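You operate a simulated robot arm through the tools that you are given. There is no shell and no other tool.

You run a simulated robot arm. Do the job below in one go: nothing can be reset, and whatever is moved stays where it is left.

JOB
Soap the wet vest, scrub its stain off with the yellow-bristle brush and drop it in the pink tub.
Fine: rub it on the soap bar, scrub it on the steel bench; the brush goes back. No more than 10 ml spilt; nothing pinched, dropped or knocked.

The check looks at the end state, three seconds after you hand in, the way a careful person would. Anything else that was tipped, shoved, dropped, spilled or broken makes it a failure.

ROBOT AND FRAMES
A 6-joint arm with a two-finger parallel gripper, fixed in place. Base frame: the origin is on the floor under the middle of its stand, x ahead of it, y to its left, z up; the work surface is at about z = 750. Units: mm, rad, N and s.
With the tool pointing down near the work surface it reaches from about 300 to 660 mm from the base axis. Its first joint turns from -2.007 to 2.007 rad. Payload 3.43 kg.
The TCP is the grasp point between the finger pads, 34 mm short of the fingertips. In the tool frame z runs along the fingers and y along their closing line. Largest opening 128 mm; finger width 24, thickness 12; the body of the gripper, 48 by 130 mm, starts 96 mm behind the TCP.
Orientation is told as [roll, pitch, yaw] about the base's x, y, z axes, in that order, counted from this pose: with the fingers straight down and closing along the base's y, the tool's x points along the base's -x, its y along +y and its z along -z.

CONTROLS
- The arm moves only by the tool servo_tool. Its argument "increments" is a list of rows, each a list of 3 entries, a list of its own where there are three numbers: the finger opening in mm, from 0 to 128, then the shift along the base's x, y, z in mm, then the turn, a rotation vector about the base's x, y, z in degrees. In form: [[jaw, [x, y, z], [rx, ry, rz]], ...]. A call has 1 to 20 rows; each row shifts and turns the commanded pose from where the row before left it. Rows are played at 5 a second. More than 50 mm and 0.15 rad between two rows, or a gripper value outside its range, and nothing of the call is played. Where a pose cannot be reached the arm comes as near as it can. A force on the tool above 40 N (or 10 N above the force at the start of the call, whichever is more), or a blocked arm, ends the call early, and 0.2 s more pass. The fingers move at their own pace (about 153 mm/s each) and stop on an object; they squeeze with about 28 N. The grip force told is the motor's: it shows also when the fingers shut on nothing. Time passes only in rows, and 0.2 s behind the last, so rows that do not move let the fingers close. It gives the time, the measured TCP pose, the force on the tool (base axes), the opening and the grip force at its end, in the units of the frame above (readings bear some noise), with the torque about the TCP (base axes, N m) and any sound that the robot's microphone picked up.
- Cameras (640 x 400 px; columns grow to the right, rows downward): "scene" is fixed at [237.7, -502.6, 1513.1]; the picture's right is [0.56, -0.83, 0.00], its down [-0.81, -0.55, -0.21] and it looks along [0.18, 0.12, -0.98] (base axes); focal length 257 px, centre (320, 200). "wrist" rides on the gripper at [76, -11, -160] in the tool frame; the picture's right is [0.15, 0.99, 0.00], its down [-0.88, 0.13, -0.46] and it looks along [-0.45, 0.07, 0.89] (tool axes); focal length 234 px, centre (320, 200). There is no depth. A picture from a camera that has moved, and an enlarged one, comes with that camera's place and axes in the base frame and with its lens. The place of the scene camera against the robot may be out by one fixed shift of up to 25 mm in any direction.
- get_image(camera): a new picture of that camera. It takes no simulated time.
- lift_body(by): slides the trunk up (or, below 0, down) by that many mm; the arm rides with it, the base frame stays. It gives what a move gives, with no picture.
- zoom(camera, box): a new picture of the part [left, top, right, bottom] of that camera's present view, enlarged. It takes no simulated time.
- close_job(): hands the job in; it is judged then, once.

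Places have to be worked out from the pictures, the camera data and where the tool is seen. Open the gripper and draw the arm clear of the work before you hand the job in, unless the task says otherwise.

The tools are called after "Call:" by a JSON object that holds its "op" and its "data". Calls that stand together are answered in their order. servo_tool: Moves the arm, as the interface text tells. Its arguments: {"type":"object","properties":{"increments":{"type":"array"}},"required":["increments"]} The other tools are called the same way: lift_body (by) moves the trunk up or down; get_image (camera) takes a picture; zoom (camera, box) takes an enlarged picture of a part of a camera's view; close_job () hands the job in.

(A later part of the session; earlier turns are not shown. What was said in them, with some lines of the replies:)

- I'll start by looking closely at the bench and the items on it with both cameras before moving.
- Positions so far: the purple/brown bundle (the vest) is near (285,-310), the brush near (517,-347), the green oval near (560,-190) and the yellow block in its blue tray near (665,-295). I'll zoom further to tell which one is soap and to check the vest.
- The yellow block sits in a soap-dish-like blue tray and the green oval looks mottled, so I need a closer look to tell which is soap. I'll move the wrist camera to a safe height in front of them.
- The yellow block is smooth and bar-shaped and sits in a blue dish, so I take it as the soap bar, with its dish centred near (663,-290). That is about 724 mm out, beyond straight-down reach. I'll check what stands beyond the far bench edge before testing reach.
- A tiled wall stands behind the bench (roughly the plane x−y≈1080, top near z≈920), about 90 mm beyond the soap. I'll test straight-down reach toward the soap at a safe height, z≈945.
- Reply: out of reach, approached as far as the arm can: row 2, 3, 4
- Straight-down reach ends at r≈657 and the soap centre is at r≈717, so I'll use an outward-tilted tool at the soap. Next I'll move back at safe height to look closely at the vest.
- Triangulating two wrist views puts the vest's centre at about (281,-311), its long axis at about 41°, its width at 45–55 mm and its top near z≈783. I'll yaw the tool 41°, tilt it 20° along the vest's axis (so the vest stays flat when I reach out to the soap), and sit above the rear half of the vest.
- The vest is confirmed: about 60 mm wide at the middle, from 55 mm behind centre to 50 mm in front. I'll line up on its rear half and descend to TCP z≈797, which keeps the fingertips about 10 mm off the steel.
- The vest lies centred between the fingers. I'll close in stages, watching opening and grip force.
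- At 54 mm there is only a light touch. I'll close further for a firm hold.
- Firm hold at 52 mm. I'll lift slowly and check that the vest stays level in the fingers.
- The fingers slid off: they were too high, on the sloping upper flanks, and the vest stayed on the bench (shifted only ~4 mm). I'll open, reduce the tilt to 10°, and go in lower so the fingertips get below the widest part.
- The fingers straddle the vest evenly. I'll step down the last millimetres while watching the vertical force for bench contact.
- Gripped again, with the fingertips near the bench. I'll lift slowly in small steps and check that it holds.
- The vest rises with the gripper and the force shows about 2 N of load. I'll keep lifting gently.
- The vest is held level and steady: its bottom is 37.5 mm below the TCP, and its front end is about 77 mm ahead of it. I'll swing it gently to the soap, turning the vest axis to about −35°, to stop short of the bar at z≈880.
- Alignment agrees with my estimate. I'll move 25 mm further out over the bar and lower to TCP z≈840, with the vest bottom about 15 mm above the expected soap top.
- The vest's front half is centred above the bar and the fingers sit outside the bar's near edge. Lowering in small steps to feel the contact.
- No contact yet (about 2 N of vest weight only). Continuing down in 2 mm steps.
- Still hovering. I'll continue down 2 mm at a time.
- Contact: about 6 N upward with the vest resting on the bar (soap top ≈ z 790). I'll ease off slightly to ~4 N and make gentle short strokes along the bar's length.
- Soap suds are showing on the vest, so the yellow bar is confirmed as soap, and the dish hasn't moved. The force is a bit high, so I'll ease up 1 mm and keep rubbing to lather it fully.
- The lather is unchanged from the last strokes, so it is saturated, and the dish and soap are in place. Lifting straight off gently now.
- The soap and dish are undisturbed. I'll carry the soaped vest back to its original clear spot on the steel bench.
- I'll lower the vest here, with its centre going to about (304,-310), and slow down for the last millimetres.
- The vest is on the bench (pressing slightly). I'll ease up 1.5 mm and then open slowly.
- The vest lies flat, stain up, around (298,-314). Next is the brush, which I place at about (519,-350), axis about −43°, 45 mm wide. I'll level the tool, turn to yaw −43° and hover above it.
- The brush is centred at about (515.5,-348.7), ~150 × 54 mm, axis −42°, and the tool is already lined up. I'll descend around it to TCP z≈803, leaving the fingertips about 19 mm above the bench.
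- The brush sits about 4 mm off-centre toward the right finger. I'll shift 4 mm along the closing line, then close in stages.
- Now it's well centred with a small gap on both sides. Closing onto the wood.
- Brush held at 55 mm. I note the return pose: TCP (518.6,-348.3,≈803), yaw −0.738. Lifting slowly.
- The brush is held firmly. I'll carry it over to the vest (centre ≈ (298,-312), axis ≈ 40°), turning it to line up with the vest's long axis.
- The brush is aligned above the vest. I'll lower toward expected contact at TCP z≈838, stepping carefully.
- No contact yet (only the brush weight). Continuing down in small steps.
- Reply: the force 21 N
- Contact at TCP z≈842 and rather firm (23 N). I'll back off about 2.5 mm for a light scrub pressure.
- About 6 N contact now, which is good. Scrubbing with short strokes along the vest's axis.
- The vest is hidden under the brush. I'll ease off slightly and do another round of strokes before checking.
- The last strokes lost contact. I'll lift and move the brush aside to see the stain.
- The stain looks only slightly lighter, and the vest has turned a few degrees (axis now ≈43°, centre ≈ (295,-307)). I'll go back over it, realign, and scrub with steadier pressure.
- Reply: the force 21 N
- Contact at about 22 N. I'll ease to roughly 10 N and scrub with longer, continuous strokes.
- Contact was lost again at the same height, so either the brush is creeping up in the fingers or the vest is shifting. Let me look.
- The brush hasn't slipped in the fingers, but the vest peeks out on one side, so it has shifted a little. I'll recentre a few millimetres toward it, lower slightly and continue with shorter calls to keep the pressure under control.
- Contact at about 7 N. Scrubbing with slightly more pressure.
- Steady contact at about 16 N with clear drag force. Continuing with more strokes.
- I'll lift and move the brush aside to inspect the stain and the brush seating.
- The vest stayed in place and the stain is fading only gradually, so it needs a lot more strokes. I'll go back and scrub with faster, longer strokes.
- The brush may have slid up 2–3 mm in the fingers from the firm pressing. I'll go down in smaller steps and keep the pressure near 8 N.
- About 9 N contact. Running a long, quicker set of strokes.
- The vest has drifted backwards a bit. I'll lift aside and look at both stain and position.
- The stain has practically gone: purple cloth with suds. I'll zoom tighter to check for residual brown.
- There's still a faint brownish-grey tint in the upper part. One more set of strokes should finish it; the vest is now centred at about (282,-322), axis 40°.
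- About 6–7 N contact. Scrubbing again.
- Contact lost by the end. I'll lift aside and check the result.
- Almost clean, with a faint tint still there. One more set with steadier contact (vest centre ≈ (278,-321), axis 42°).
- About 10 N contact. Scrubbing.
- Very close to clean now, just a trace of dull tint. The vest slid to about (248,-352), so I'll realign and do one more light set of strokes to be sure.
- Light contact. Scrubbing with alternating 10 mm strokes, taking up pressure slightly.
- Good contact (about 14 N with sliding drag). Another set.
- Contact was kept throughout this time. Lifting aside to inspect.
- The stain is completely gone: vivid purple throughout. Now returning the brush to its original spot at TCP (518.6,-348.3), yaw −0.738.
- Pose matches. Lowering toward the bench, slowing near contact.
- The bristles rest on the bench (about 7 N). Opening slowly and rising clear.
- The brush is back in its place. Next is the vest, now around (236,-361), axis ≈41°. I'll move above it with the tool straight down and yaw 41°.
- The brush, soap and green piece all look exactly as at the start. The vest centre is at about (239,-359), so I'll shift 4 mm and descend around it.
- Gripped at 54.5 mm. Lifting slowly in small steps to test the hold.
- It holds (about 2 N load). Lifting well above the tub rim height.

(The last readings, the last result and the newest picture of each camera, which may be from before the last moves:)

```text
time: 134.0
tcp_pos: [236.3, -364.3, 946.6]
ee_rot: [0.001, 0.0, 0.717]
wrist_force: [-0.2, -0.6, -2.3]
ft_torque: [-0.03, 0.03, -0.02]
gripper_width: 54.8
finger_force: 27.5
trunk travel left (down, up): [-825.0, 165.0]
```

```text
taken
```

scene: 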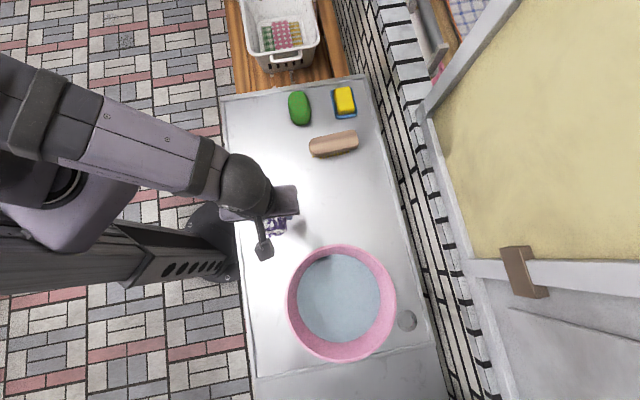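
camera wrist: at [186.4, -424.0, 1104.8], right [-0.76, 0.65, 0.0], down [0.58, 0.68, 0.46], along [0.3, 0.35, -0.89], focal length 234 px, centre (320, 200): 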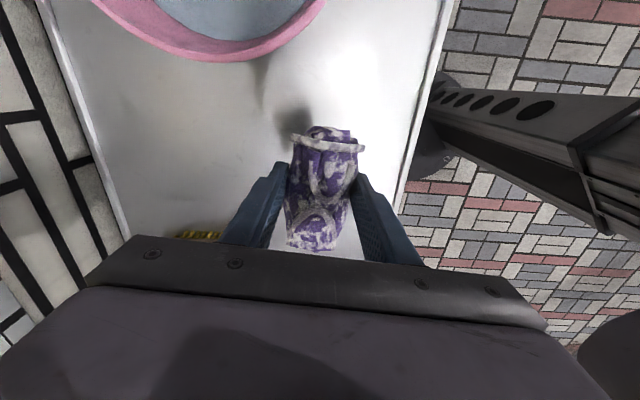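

I'll carry the vest to above the tub's centre, about (158,-602), well clear of the rim.

Call:
{"op": "servo_tool", "data": {"increments": [[40, [-3, -8, 0], [0, 0, -1]], [40, [-5, -16, 0], [0, 0, -2]], [40, [-6, -19, 0], [0, 0, -2.5]], [40, [-6, -19, 0], [0, 0, -2.5]], [40, [-6, -19, 0], [0, 0, -2.5]], [40, [-6, -19, 0], [0, 0, -2.5]], [40, [-6, -19, 0], [0, 0, -2.5]], [40, [-6, -19, 0], [0, 0, -2.5]], [40, [-6, -19, 0], [0, 0, -2.5]], [40, [-6, -19, 0], [0, 0, -2.5]], [40, [-6, -19, 0], [0, 0, -2.5]], [40, [-6, -18, 0], [0, 0, -2.5]], [40, [-6, -14, 0], [0, 0, -2]], [40, [-4, -10, 0], [0, 0, -1]], [40, [0, 0, 0], [0, 0, 0]]]}}

Call:
{"op": "get_image", "data": {"camera": "wrist"}}

Call:
{"op": "get_image", "data": {"camera": "scene"}}

```text
time: 137.2
tcp_pos: [154.7, -592.2, 943.0]
ee_rot: [0.003, 0.0, 0.177]
wrist_force: [-0.6, 0.2, -1.3]
ft_torque: [-0.01, -0.02, 0.02]
gripper_width: 54.3
finger_force: 27.8
out of reach, approached as far as the arm can: row 14
trunk travel left (down, up): [-825.0, 165.0]
```

```text
taken
camera wrist: at [82.3, -618.3, 1102.7], right [-0.32, 0.95, 0.0], down [0.84, 0.28, 0.46], along [0.43, 0.15, -0.89], focal length 234 px, centre (320, 200)
```

wrist: 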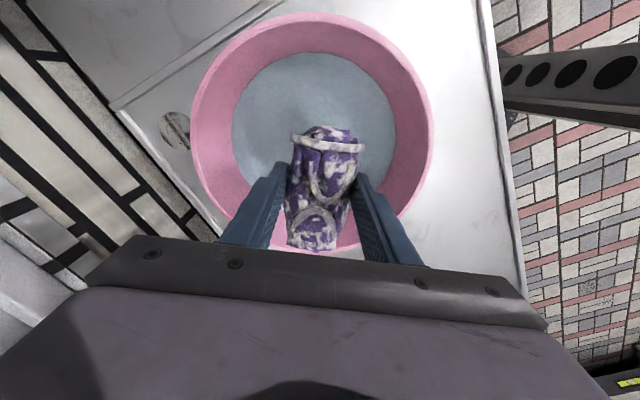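

```text
taken
```

scene: 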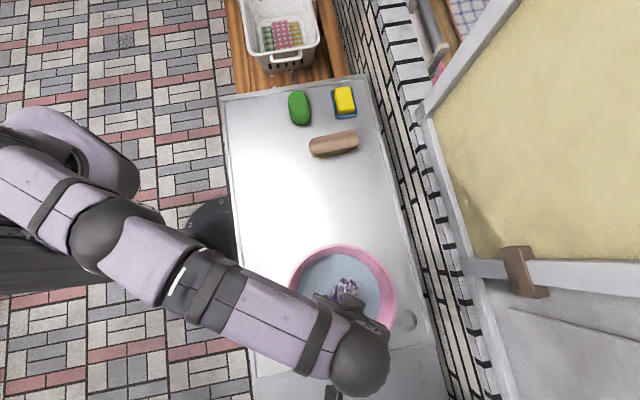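

The vest hangs centred over the tub (tub centre ≈ (163,-599), rim radius ≈135, rim z ≈845). Lowering slowly toward the water.

Call:
{"op": "servo_tool", "data": {"increments": [[40, [0, 0, -10], [0, 0, 0]], [40, [0, 0, -15], [0, 0, 0]], [40, [0, 0, -15], [0, 0, 0]], [40, [0, 0, -15], [0, 0, 0]], [40, [0, 0, -12], [0, 0, 0]], [40, [0, 0, -10], [0, 0, 0]], [40, [0, 0, 0], [0, 0, 0]]]}}

Call:
{"op": "get_image", "data": {"camera": "wrist"}}

Call:
{"op": "zoom", "data": {"camera": "scene", "box": [270, 220, 430, 380]}}

```text
time: 138.8
tcp_pos: [155.7, -593.4, 868.5]
ee_rot: [0.0, 0.0, 0.177]
wrist_force: [1.0, 0.5, -2.1]
ft_torque: [0.04, 0.03, 0.0]
gripper_width: 54.3
finger_force: 28.5
trunk travel left (down, up): [-825.0, 165.0]
```

```text
taken
camera wrist: at [83.1, -618.3, 1027.0], right [-0.32, 0.95, 0.0], down [0.84, 0.28, 0.46], along [0.43, 0.14, -0.89], focal length 234 px, centre (320, 200)
```

wrist: 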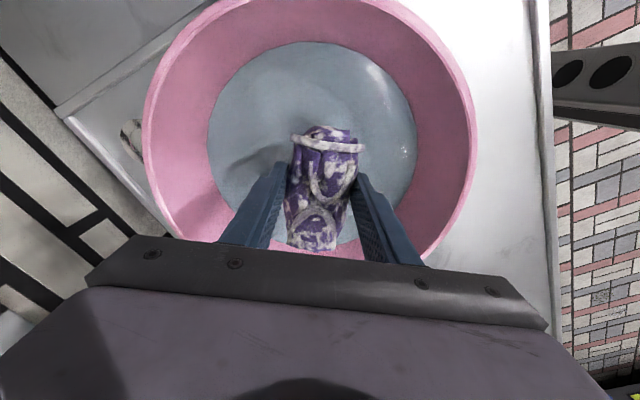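

```text
2.50 times, centred on (350, 300) of scene
camera zoom: at [237.7, -502.6, 1513.1], right [0.56, -0.83, 0.0], down [-0.81, -0.55, -0.21], along [0.18, 0.12, -0.98], focal length 643 px, centre (245, -50)
```

zoom: 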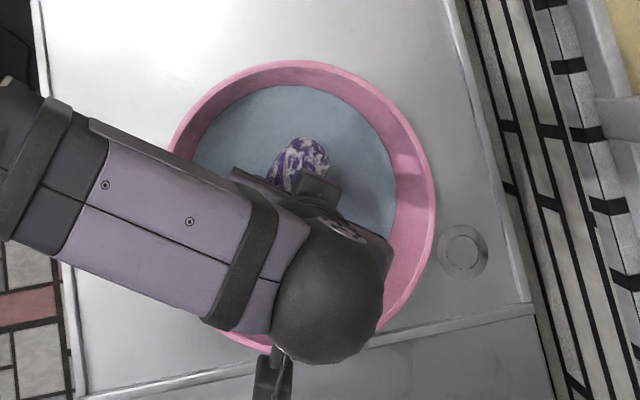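

The water surface is at about z≈798. I'll lower the vest gently into the water, in small slow steps, to about TCP z 812.

Call:
{"op": "servo_tool", "data": {"increments": [[40, [0, 0, -8], [0, 0, 0]], [40, [0, 0, -8], [0, 0, 0]], [40, [0, 0, -6], [0, 0, 0]], [40, [0, 0, -5], [0, 0, 0]], [40, [0, 0, -5], [0, 0, 0]], [40, [0, 0, -4], [0, 0, 0]], [40, [0, 0, -4], [0, 0, 0]], [40, [0, 0, -4], [0, 0, 0]], [40, [0, 0, -4], [0, 0, 0]], [40, [0, 0, -4], [0, 0, 0]], [40, [0, 0, -4], [0, 0, 0]], [40, [0, 0, 0], [0, 0, 0]]]}}

Call:
{"op": "get_image", "data": {"camera": "wrist"}}

Call:
{"op": "zoom", "data": {"camera": "scene", "box": [270, 220, 430, 380]}}

```text
time: 141.4
tcp_pos: [155.9, -591.0, 811.7]
ee_rot: [-0.002, -0.001, 0.177]
wrist_force: [0.1, 0.0, -0.5]
ft_torque: [-0.01, 0.02, 0.02]
gripper_width: 54.6
finger_force: 28.4
trunk travel left (down, up): [-825.0, 165.0]
```

```text
taken
camera wrist: at [83.5, -616.8, 970.8], right [-0.32, 0.95, 0.0], down [0.84, 0.28, 0.46], along [0.43, 0.14, -0.89], focal length 234 px, centre (320, 200)
```

wrist: 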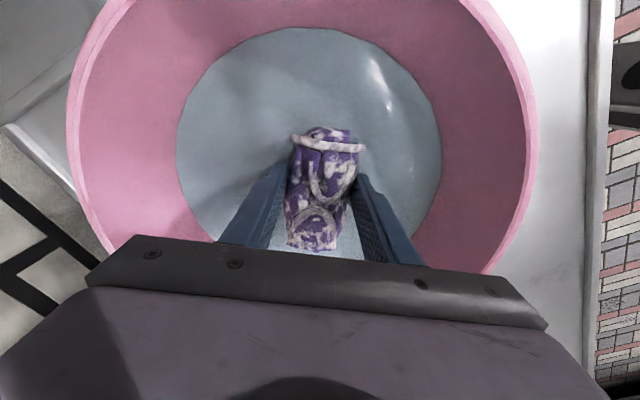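

```text
2.50 times, centred on (350, 300) of scene
camera zoom: at [237.7, -502.6, 1513.1], right [0.56, -0.83, 0.0], down [-0.81, -0.55, -0.21], along [0.18, 0.12, -0.98], focal length 643 px, centre (245, -50)
```

zoom: 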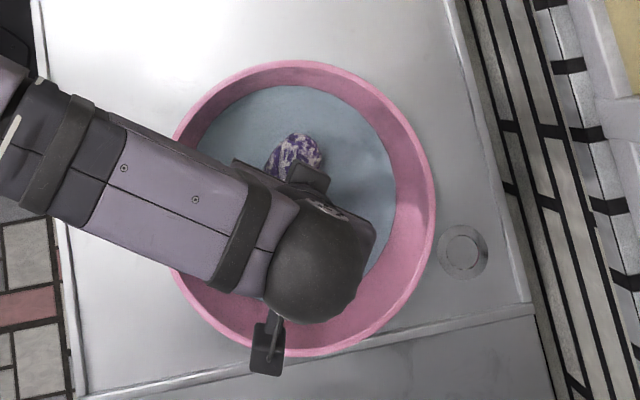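

The vest is now partly in the water with no bottom contact. I'll lower another 8 mm and then open slowly.

Call:
{"op": "servo_tool", "data": {"increments": [[40, [0, 0, -3], [0, 0, 0]], [40, [0, 0, -3], [0, 0, 0]], [40, [0, 0, -2], [0, 0, 0]], [40, [0, 0, 0], [0, 0, 0]]]}}

```text
time: 142.4
tcp_pos: [154.6, -589.7, 803.9]
ee_rot: [0.0, 0.001, 0.175]
wrist_force: [0.0, 0.1, -3.5]
ft_torque: [0.02, 0.04, 0.0]
gripper_width: 54.6
finger_force: 28.4
out of reach, approached as far as the arm can: row 1
trunk travel left (down, up): [-825.0, 165.0]
```

Call:
{"op": "servo_tool", "data": {"increments": [[54, [0, 0, 0], [0, 0, 0]], [56, [0, 0, 0], [0, 0, 0]], [59, [0, 0, 0], [0, 0, 0]], [63, [0, 0, 0], [0, 0, 0]], [68, [0, 0, 0], [0, 0, 0]], [74, [0, 0, 0], [0, 0, 0]], [80, [0, 0, 0], [0, 0, 0]], [80, [0, 0, 0], [0, 0, 0]]]}}

Call:
{"op": "get_image", "data": {"camera": "wrist"}}

```text
time: 144.2
tcp_pos: [155.1, -589.2, 805.3]
ee_rot: [0.0, 0.0, 0.176]
wrist_force: [0.0, -0.3, -0.8]
ft_torque: [-0.02, -0.01, -0.01]
gripper_width: 79.9
finger_force: 0.0
trunk travel left (down, up): [-825.0, 165.0]
```

```text
taken
camera wrist: at [82.9, -614.9, 963.1], right [-0.32, 0.95, 0.0], down [0.84, 0.28, 0.46], along [0.43, 0.14, -0.89], focal length 234 px, centre (320, 200)
```

wrist: 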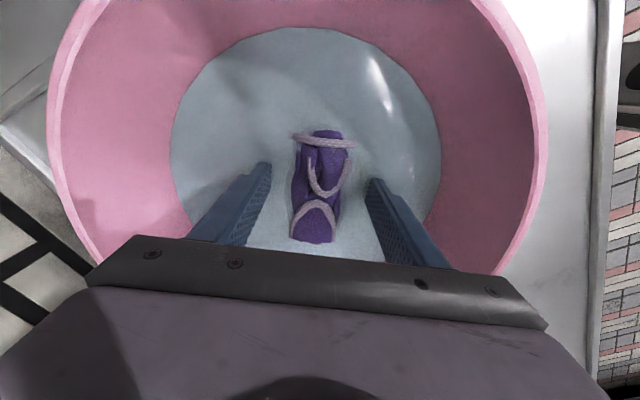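

The vest is released in the water and its suds are rinsed away, with the cloth showing clean purple. Rising slowly straight up out of the tub.

Call:
{"op": "servo_tool", "data": {"increments": [[80, [0, 0, 5], [0, 0, 0]], [80, [0, 0, 8], [0, 0, 0]], [80, [0, 0, 10], [0, 0, 0]], [80, [0, 0, 12], [0, 0, 0]], [80, [0, 0, 15], [0, 0, 0]], [80, [0, 0, 15], [0, 0, 0]], [80, [0, 0, 20], [0, 0, 0]], [80, [0, 0, 20], [0, 0, 0]], [80, [0, 0, 20], [0, 0, 0]], [80, [0, 0, 20], [0, 0, 0]], [80, [0, 0, 15], [0, 0, 0]], [80, [0, 0, 0], [0, 0, 0]]]}}

Call:
{"op": "get_image", "data": {"camera": "wrist"}}

Call:
{"op": "get_image", "data": {"camera": "scene"}}

```text
time: 146.8
tcp_pos: [157.1, -587.5, 966.2]
ee_rot: [0.001, 0.002, 0.176]
wrist_force: [0.2, -0.1, -0.2]
ft_torque: [0.0, 0.02, -0.02]
gripper_width: 79.7
finger_force: 0.0
trunk travel left (down, up): [-825.0, 165.0]
```

```text
taken
camera wrist: at [84.0, -613.0, 1124.8], right [-0.32, 0.95, 0.0], down [0.84, 0.28, 0.46], along [0.43, 0.14, -0.89], focal length 234 px, centre (320, 200)
```

wrist: 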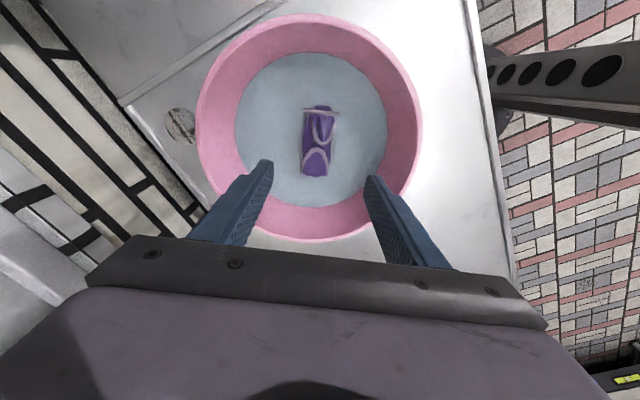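

```text
taken
```

scene: 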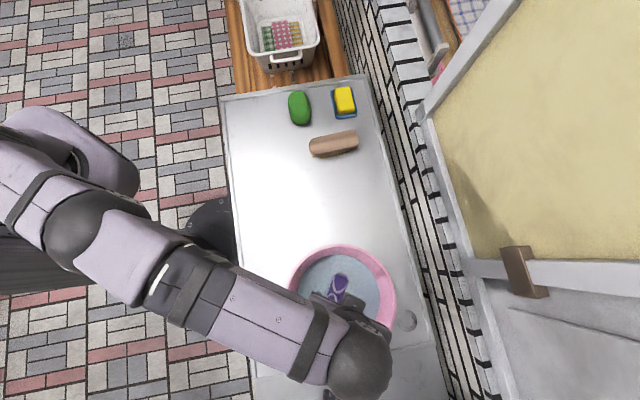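

The vest lies fully in the tub and nothing has spilled. I'll retract the arm clear of the tub and bench items to around its starting area.

Call:
{"op": "servo_tool", "data": {"increments": [[80, [4, 8, 12], [0, 0, 0]], [80, [10, 18, 12], [0, 0, -1]], [80, [16, 27, 10], [0, 0, -1]], [80, [16, 27, 10], [0, 0, -1]], [80, [16, 27, 10], [0, 0, -1]], [80, [16, 27, 10], [0, 0, -1]], [80, [16, 27, 8], [0, 0, -1]], [80, [16, 27, 8], [0, 0, -1]], [80, [16, 27, 8], [0, 0, -1]], [80, [16, 27, 8], [0, 0, -1]], [80, [16, 27, 5], [0, 0, -1]], [80, [16, 27, 5], [0, 0, -1]], [80, [12, 18, 0], [0, 0, 0]], [80, [8, 10, 0], [0, 0, 0]], [80, [0, 0, 0], [0, 0, 0]]]}}

Call:
{"op": "get_image", "data": {"camera": "scene"}}

Call:
{"op": "zoom", "data": {"camera": "scene", "box": [270, 230, 430, 370]}}

Call:
{"op": "zoom", "data": {"camera": "scene", "box": [270, 70, 400, 170]}}

```text
time: 150.0
tcp_pos: [349.9, -264.9, 1071.0]
ee_rot: [-0.001, 0.0, -0.015]
wrist_force: [0.9, -0.1, -0.5]
ft_torque: [0.01, 0.0, 0.02]
gripper_width: 79.9
finger_force: 0.0
trunk travel left (down, up): [-825.0, 165.0]
```

```text
taken
```

scene: 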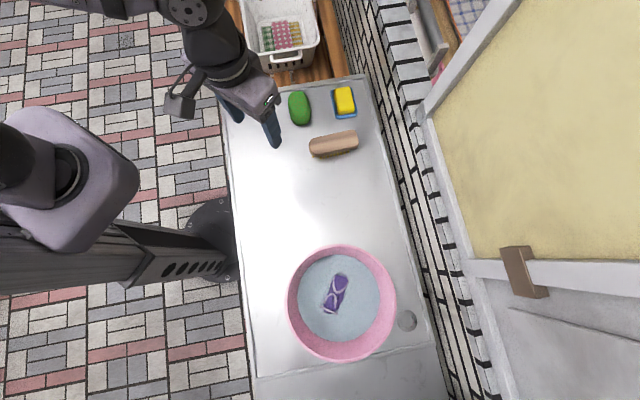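

```text
2.86 times, centred on (350, 300) of scene
camera zoom: at [237.7, -502.6, 1513.1], right [0.56, -0.83, 0.0], down [-0.81, -0.55, -0.21], along [0.18, 0.12, -0.98], focal length 735 px, centre (234, -86)
```

zoom: 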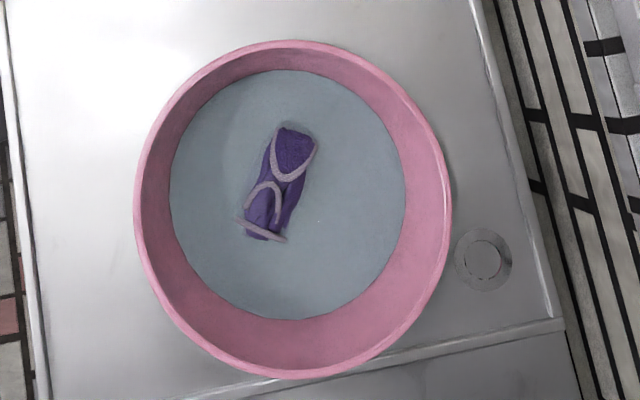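

```text
4.00 times, centred on (335, 120) of scene
camera zoom: at [237.7, -502.6, 1513.1], right [0.56, -0.83, 0.0], down [-0.81, -0.55, -0.21], along [0.18, 0.12, -0.98], focal length 1028 px, centre (260, 520)
```

zoom: 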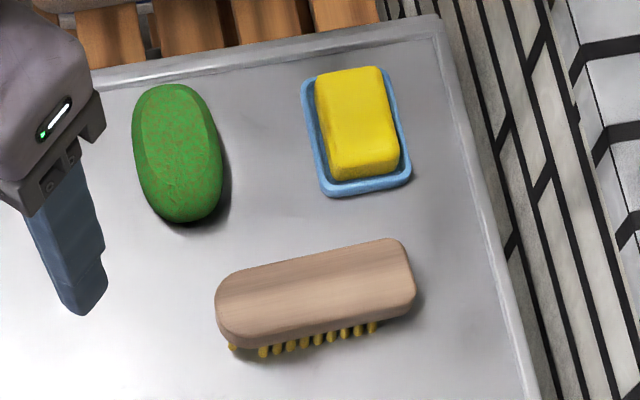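

The vest is clean and in the tub, the brush is back in its place, and the soap, dish and tub are undisturbed. I'll open the gripper fully with the arm clear and let everything settle.

Call:
{"op": "servo_tool", "data": {"increments": [[128, [0, 0, 0], [0, 0, 0]], [128, [0, 0, 0], [0, 0, 0]], [128, [0, 0, 0], [0, 0, 0]]]}}

```text
time: 150.8
tcp_pos: [349.9, -264.6, 1070.5]
ee_rot: [-0.001, 0.0, -0.016]
wrist_force: [0.1, -0.5, 0.0]
ft_torque: [-0.02, 0.01, 0.0]
gripper_width: 128.1
finger_force: 0.1
trunk travel left (down, up): [-825.0, 165.0]
```

The final pictures show every part of the job done and the arm clear, so I'm handing it in.

Call:
{"op": "close_job", "data": {}}

```text
The job is handed in.
```

The vest is soaped, its stain is scrubbed off, and it is lying in the water in the pink tub; I've handed the job in.

- **Soap:** the yellow bar in the blue dish was the soap. I rubbed the underside of the vest on it until suds showed all over, and the bar and dish look unmoved.
- **Scrub:** it took several rounds on the steel bench before the brown was gone. The vest slid a few centimetres on the steel while I scrubbed. In the final pictures it is plain purple.
- **Brush:** it is back on its original spot, bristles down.
- **Spills and knocks:** I lowered the vest into the water before letting go, and the pictures show no water outside the tub. The other bench items look as they did at the start.
- **First grip slipped:** my first grip on the vest slid off as I raised the gripper. The vest stayed on the bench and shifted about 4 mm, so I don't count it as dropped.
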